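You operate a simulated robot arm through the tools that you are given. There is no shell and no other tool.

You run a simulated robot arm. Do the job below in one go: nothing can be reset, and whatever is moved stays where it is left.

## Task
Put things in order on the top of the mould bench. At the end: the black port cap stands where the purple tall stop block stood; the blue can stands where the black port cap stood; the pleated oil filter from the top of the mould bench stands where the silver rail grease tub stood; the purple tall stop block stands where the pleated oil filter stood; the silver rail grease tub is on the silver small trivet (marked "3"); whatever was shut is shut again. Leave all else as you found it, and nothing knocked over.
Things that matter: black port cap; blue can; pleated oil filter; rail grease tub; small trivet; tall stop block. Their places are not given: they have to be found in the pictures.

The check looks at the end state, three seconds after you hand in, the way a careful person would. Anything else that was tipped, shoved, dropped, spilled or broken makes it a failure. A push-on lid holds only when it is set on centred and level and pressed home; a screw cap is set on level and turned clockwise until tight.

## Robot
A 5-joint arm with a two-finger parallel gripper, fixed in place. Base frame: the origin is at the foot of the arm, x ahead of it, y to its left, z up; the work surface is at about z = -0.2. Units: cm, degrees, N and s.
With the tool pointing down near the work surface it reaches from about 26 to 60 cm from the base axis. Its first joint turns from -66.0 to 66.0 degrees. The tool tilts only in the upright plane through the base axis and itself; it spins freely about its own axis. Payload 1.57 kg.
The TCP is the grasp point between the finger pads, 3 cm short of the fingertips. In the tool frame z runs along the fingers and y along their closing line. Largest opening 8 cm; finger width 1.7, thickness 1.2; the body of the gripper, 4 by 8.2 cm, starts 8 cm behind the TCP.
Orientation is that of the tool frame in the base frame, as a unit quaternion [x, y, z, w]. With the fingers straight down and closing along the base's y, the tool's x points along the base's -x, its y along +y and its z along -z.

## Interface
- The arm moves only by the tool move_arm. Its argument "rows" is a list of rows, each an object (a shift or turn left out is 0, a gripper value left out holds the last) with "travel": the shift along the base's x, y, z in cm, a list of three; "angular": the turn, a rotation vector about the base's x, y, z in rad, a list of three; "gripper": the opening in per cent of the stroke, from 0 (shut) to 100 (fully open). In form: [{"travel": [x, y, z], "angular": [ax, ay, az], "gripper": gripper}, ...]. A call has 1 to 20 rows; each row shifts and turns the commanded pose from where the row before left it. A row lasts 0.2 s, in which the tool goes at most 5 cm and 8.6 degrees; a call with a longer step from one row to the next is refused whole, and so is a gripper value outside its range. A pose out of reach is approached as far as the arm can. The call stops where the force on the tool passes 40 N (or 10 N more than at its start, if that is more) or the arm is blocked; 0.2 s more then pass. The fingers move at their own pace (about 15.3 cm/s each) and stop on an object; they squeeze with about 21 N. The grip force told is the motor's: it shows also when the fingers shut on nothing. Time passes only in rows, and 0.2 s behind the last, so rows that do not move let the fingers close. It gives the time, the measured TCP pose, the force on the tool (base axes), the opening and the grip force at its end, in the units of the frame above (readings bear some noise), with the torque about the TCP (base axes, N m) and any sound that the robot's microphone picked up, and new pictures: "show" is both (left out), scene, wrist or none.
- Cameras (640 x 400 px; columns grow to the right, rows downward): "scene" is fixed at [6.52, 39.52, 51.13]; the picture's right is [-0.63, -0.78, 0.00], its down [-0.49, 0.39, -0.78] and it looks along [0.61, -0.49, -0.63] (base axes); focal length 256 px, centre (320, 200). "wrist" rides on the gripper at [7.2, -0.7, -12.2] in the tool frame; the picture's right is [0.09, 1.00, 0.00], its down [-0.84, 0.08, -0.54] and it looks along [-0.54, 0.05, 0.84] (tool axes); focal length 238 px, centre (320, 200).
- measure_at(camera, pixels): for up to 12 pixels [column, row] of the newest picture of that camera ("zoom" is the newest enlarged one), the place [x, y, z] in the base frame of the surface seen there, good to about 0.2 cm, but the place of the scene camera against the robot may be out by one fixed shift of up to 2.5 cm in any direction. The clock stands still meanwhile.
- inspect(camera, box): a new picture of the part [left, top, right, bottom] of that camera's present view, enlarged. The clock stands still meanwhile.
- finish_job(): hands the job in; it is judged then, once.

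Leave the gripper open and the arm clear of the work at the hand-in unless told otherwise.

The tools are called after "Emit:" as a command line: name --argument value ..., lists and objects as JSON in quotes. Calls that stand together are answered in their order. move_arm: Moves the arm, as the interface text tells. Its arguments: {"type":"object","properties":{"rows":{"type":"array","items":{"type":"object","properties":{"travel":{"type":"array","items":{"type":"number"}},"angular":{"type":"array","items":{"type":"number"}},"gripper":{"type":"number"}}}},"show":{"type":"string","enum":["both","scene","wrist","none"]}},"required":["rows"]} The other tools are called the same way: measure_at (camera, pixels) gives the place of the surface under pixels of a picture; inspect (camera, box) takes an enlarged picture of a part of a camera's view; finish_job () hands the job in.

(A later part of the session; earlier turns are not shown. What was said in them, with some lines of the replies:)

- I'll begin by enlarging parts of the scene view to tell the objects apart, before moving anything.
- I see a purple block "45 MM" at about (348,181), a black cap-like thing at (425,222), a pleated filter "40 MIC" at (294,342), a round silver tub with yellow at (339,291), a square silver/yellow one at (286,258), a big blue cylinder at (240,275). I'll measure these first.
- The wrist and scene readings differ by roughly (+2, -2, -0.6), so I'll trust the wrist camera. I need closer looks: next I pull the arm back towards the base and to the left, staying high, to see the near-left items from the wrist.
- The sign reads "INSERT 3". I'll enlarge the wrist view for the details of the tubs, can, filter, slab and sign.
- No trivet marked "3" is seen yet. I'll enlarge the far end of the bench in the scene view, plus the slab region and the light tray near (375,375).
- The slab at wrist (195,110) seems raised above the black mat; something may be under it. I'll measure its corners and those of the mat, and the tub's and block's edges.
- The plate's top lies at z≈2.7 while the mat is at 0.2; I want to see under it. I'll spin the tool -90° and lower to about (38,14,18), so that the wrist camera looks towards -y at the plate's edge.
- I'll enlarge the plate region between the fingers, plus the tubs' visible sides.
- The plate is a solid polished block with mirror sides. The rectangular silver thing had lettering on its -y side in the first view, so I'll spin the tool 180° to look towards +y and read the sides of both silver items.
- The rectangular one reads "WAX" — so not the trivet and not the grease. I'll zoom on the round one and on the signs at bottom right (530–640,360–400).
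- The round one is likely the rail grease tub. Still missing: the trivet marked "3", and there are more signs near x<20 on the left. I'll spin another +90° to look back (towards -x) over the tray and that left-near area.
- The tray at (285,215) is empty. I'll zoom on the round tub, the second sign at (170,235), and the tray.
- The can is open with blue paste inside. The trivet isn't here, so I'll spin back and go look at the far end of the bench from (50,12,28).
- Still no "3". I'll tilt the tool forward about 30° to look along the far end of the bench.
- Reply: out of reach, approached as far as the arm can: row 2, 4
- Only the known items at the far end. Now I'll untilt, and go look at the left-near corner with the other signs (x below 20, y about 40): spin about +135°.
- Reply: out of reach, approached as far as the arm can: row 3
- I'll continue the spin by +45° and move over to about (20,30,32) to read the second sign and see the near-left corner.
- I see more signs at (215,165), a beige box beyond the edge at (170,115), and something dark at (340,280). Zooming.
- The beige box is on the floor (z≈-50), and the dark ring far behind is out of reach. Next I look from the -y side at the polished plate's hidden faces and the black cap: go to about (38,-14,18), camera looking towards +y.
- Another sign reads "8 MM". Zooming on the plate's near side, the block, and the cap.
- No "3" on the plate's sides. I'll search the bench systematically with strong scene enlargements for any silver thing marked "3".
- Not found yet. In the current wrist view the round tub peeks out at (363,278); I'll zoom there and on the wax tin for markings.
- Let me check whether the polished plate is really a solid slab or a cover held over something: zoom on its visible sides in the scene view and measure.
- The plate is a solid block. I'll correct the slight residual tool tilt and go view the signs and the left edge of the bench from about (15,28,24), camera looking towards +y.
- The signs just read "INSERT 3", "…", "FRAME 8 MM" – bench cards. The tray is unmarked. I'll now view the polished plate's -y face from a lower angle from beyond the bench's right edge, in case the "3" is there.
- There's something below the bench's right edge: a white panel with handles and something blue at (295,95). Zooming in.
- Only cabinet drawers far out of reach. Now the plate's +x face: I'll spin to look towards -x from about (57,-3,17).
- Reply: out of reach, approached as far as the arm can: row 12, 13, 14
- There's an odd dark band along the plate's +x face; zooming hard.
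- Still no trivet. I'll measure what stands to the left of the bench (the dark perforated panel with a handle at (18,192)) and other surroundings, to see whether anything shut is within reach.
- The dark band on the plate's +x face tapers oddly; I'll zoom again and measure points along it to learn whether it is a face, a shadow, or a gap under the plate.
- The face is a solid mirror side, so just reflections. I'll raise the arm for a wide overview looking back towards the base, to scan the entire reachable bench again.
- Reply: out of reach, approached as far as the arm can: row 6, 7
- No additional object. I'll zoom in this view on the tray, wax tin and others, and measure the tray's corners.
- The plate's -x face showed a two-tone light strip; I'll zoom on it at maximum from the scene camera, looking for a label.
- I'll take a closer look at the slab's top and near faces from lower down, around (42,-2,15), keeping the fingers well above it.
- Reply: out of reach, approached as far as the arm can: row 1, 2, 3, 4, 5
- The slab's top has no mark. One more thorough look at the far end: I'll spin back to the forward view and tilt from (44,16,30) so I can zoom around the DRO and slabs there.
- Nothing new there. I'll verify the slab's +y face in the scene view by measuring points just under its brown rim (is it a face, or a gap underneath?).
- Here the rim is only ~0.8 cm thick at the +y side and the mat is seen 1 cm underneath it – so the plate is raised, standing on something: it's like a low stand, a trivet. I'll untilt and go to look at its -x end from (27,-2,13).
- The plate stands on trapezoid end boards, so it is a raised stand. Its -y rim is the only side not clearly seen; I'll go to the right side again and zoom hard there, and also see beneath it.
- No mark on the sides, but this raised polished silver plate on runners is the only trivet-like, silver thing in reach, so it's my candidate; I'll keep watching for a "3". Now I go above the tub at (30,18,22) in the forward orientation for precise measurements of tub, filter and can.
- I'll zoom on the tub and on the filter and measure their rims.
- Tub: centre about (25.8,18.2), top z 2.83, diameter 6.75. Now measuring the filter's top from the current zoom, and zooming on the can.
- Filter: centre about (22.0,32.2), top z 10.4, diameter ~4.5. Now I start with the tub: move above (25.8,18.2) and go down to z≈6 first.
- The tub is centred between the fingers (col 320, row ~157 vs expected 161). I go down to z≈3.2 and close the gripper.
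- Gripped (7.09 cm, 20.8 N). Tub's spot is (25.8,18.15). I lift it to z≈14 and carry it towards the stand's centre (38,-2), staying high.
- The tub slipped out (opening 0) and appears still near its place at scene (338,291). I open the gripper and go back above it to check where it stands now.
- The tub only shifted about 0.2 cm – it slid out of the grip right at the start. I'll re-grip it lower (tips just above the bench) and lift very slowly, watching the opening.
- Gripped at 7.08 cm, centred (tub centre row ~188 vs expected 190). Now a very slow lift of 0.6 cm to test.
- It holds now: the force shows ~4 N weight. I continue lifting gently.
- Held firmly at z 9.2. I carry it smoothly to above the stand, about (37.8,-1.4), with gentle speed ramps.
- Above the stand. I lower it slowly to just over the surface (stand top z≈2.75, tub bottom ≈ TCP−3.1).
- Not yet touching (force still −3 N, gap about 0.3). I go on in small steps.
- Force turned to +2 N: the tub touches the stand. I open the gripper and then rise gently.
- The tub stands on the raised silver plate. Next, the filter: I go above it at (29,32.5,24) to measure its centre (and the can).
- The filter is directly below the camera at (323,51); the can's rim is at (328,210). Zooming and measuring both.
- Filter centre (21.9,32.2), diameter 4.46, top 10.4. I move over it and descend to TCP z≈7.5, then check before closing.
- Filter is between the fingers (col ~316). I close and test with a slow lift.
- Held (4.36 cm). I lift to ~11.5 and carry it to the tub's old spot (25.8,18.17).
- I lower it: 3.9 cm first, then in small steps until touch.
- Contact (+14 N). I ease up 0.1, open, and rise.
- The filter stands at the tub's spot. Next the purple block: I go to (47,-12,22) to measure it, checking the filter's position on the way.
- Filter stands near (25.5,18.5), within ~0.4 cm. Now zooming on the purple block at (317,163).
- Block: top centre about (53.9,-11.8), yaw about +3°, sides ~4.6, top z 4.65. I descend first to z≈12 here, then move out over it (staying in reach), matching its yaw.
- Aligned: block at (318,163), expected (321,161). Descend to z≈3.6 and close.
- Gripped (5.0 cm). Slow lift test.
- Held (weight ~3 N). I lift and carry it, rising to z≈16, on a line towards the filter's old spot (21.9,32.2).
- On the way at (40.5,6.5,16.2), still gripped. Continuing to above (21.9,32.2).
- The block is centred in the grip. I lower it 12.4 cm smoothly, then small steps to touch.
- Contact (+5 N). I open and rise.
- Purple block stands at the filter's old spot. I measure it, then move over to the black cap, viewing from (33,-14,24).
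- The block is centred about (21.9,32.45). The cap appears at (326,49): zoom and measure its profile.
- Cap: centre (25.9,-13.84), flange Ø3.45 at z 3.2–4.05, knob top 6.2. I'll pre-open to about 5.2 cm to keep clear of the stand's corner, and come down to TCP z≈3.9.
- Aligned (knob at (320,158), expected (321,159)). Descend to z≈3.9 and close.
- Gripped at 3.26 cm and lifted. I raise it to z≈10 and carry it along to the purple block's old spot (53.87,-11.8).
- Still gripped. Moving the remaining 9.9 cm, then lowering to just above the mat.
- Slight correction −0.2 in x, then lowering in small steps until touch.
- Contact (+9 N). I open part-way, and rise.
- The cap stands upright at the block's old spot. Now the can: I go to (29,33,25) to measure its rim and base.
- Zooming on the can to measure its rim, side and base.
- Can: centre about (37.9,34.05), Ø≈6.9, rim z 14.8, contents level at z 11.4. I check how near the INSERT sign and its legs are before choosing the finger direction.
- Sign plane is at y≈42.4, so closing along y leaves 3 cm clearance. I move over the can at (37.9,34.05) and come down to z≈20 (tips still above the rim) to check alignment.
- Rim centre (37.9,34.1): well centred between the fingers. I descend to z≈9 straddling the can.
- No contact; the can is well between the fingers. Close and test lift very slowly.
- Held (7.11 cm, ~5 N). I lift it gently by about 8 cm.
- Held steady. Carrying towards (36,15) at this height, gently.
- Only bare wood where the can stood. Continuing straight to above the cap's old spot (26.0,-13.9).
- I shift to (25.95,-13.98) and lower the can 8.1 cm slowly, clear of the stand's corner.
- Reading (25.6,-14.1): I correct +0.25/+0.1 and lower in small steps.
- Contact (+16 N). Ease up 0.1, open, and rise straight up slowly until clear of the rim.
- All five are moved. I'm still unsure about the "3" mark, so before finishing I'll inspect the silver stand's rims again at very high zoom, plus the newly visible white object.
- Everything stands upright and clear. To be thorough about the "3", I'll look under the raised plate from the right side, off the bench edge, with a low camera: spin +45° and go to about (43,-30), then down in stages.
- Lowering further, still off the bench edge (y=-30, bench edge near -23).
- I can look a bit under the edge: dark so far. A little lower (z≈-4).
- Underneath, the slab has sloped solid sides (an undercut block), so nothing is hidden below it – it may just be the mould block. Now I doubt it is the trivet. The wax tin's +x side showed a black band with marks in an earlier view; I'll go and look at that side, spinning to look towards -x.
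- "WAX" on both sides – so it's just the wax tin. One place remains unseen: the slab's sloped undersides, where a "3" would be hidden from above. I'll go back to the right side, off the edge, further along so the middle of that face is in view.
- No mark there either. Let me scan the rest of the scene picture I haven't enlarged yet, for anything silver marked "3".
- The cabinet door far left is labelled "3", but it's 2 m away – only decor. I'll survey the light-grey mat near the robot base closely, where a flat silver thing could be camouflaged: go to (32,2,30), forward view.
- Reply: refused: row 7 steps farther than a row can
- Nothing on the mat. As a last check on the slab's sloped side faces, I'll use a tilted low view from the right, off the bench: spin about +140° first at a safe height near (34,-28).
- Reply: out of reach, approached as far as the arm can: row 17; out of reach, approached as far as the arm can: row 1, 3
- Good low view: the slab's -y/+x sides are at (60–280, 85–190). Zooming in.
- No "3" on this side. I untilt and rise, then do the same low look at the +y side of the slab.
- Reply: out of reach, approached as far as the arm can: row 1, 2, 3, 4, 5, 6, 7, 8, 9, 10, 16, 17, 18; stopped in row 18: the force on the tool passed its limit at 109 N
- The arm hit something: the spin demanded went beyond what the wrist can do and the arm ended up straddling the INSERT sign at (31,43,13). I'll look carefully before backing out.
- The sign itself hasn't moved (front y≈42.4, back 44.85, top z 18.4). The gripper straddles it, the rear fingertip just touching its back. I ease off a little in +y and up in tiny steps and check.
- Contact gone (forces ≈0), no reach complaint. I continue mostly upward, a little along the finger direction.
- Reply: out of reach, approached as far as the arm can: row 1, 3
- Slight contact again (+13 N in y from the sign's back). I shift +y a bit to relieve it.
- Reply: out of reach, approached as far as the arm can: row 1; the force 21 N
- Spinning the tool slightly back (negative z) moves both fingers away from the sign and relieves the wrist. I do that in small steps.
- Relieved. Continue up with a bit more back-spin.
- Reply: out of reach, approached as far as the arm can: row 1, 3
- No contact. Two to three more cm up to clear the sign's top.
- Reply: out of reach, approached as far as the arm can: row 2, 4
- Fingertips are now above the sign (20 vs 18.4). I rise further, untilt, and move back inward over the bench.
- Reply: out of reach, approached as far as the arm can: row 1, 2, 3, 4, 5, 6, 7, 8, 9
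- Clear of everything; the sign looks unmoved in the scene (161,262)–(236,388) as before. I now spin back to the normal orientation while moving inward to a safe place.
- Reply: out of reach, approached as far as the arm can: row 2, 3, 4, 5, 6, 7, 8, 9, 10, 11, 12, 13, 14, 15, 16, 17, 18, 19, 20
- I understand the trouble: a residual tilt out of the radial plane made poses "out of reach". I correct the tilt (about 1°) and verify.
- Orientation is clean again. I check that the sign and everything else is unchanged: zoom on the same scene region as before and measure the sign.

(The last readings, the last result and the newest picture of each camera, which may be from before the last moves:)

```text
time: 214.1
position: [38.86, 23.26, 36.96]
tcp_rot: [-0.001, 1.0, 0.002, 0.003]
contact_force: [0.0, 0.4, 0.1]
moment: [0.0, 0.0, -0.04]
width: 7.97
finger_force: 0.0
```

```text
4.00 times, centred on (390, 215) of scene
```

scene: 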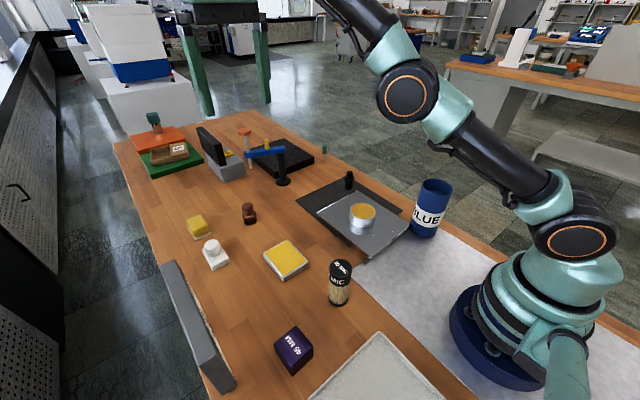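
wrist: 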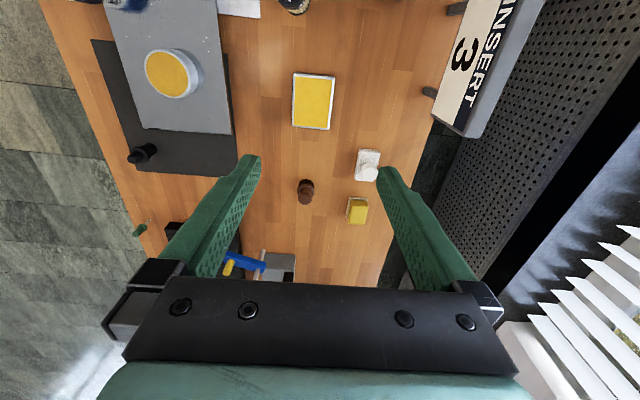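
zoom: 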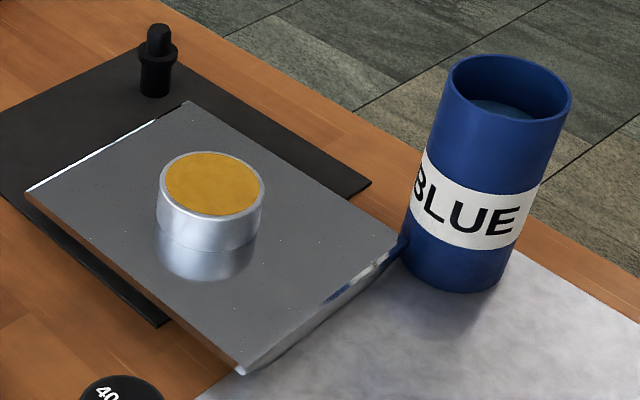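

The sign and all else are unchanged. To compare the silver slab with the other coloured slabs at the far end (are they trivets with marks?), I'll zoom on those at high magnification.

Emit:
inspect --camera "scene" --box '[130, 120, 205, 180]'

Emit:
inspect --camera "scene" --box '[245, 135, 320, 190]'

Emit:
inspect --camera "scene" --box '[195, 120, 250, 185]'

Emit:
inspect --camera "wrist" --box '[120, 180, 400, 290]'

```text
6.67 times, centred on (168, 150) of scene
```

zoom: 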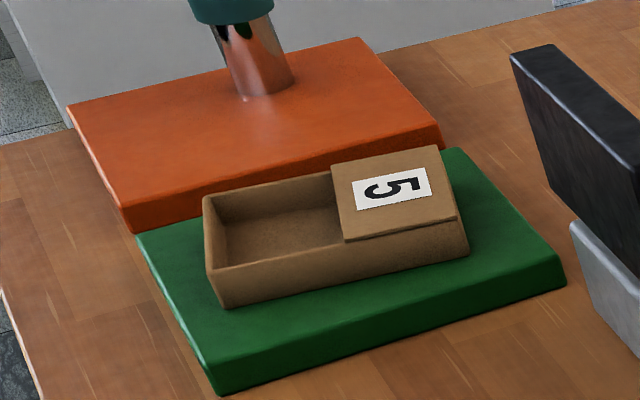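

```text
7.27 times, centred on (282, 162) of scene
```

zoom: 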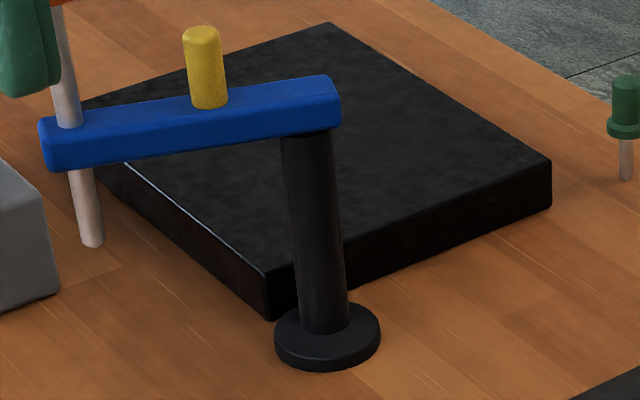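

```text
6.15 times, centred on (222, 152) of scene
```

zoom: 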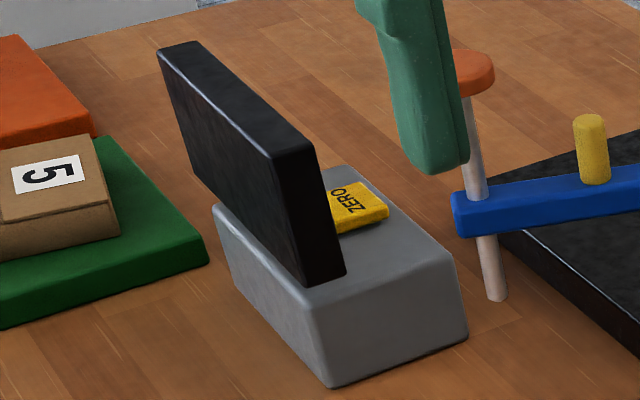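

```text
2.29 times, centred on (260, 235) of wrist
```

zoom: 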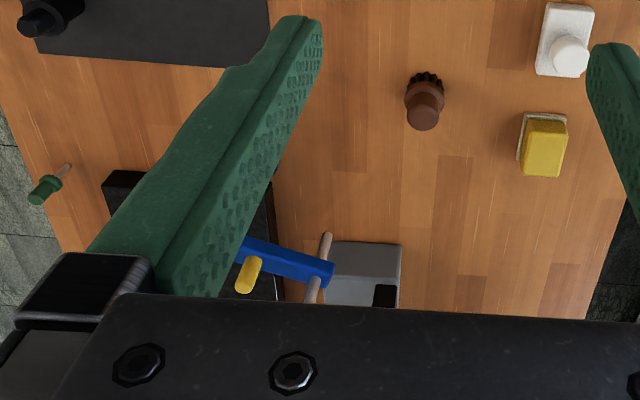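

I've found nothing else: the raised silver plate is the only silver, free support within reach, so the tub stays there. I move the arm to its starting spot, clear of everything, and take a last look at all objects.

Emit:
move_arm --rows '[{"travel": [1, -3.5, -0.5]}, {"travel": [1, -3.5, -0.5]}, {"travel": [1, -3.5, -0.5]}, {"travel": [0.7, -3.4, -0.5]}, {"travel": [0, 0, 0]}, {"travel": [0, 0, 0]}]'

Emit:
inspect --camera "scene" --box '[170, 160, 470, 400]'

Emit:
measure_at --camera "wrist" --pixels '[[204, 22], [395, 90], [440, 155], [370, 185], [250, 100], [240, 60]]'

```text
time: 215.5
position: [42.7, 9.36, 34.98]
tcp_rot: [-0.001, 1.0, -0.001, -0.003]
contact_force: [-0.1, 0.5, 0.0]
moment: [0.04, 0.01, -0.01]
width: 8.01
finger_force: 0.0
```

scene: 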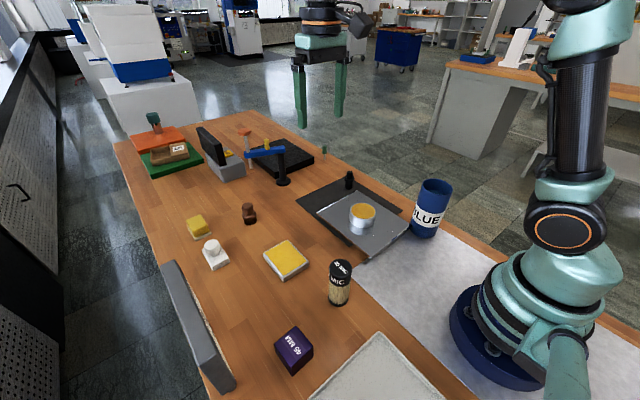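
wrist: 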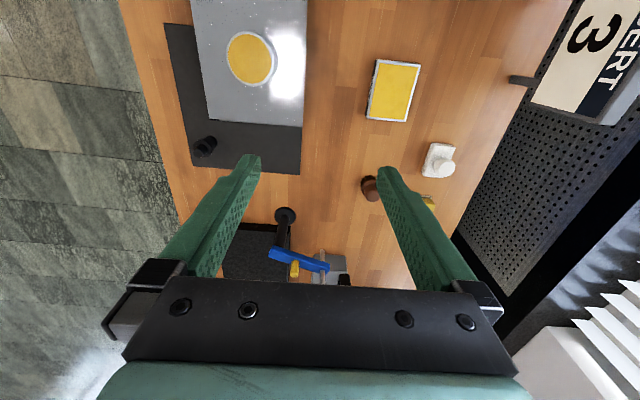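

```text
1.67 times, centred on (320, 280) of scene
```

zoom: 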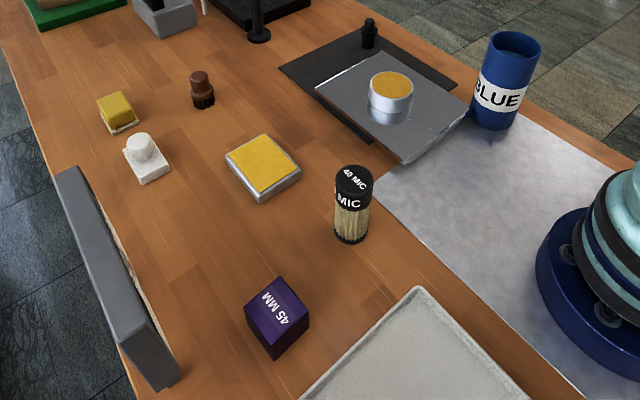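

```text
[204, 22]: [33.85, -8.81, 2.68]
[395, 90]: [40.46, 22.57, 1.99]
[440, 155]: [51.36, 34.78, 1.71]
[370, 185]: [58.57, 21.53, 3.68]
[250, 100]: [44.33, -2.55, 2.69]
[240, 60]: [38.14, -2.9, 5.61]
```

Everything is upright and in place:

- The cap stands where the block was.
- The can stands where the cap was.
- The filter stands where the tub was.
- The block stands where the filter was.
- The tub is on the silver raised plate.
- The slab, wax tin, plaster piece and brush read the same as at the start. The sign I touched looks unmoved.

I never saw a "3" on the plate; I chose it because nothing else silver in reach fits. The gripper is open and the arm is clear, so I'm handing in.

Emit:
finish_job

```text
The job is handed in.
```

I moved all five objects and handed the job in, but I never confirmed the trivet. No silver trivet marked "3" turned up anywhere on the bench. The tub is on the polished silver plate because that was the only silver support within reach.

| Object | Where it is now |
|---|---|
| Black port cap | Where the purple stop block stood |
| Blue can | Where the black cap stood, about 0.6 cm from the plate's corner |
| Pleated oil filter | Where the grease tub stood, within about 0.5 cm |
| Purple tall stop block | Where the filter stood |
| Silver rail grease tub | On the polished silver plate (unmarked) |

- **Trivet:** I looked at the plate's top and most of its sides, and at the surroundings. The only "3"s I saw were on the "INSERT 3" sign and on a cabinet door about 2 m away. The plate's sloped underside facing left (+y) could not be seen from any position I could reach. If the plate is not the trivet, that part of the job is wrong.
- **Collision:** while searching for the mark, the arm ran into the "INSERT 3" sign with a peak of 109 N. I backed it out. The sign measured and looked the same as before, and nothing else was touched.
- **Slipped grip:** the tub slid out of the gripper on the first lift and shifted about 0.2 cm. The second lift held.

I opened nothing, so there was nothing to shut again. All the objects are upright, the gripper is open, and the arm is back near its starting position, clear of the work.
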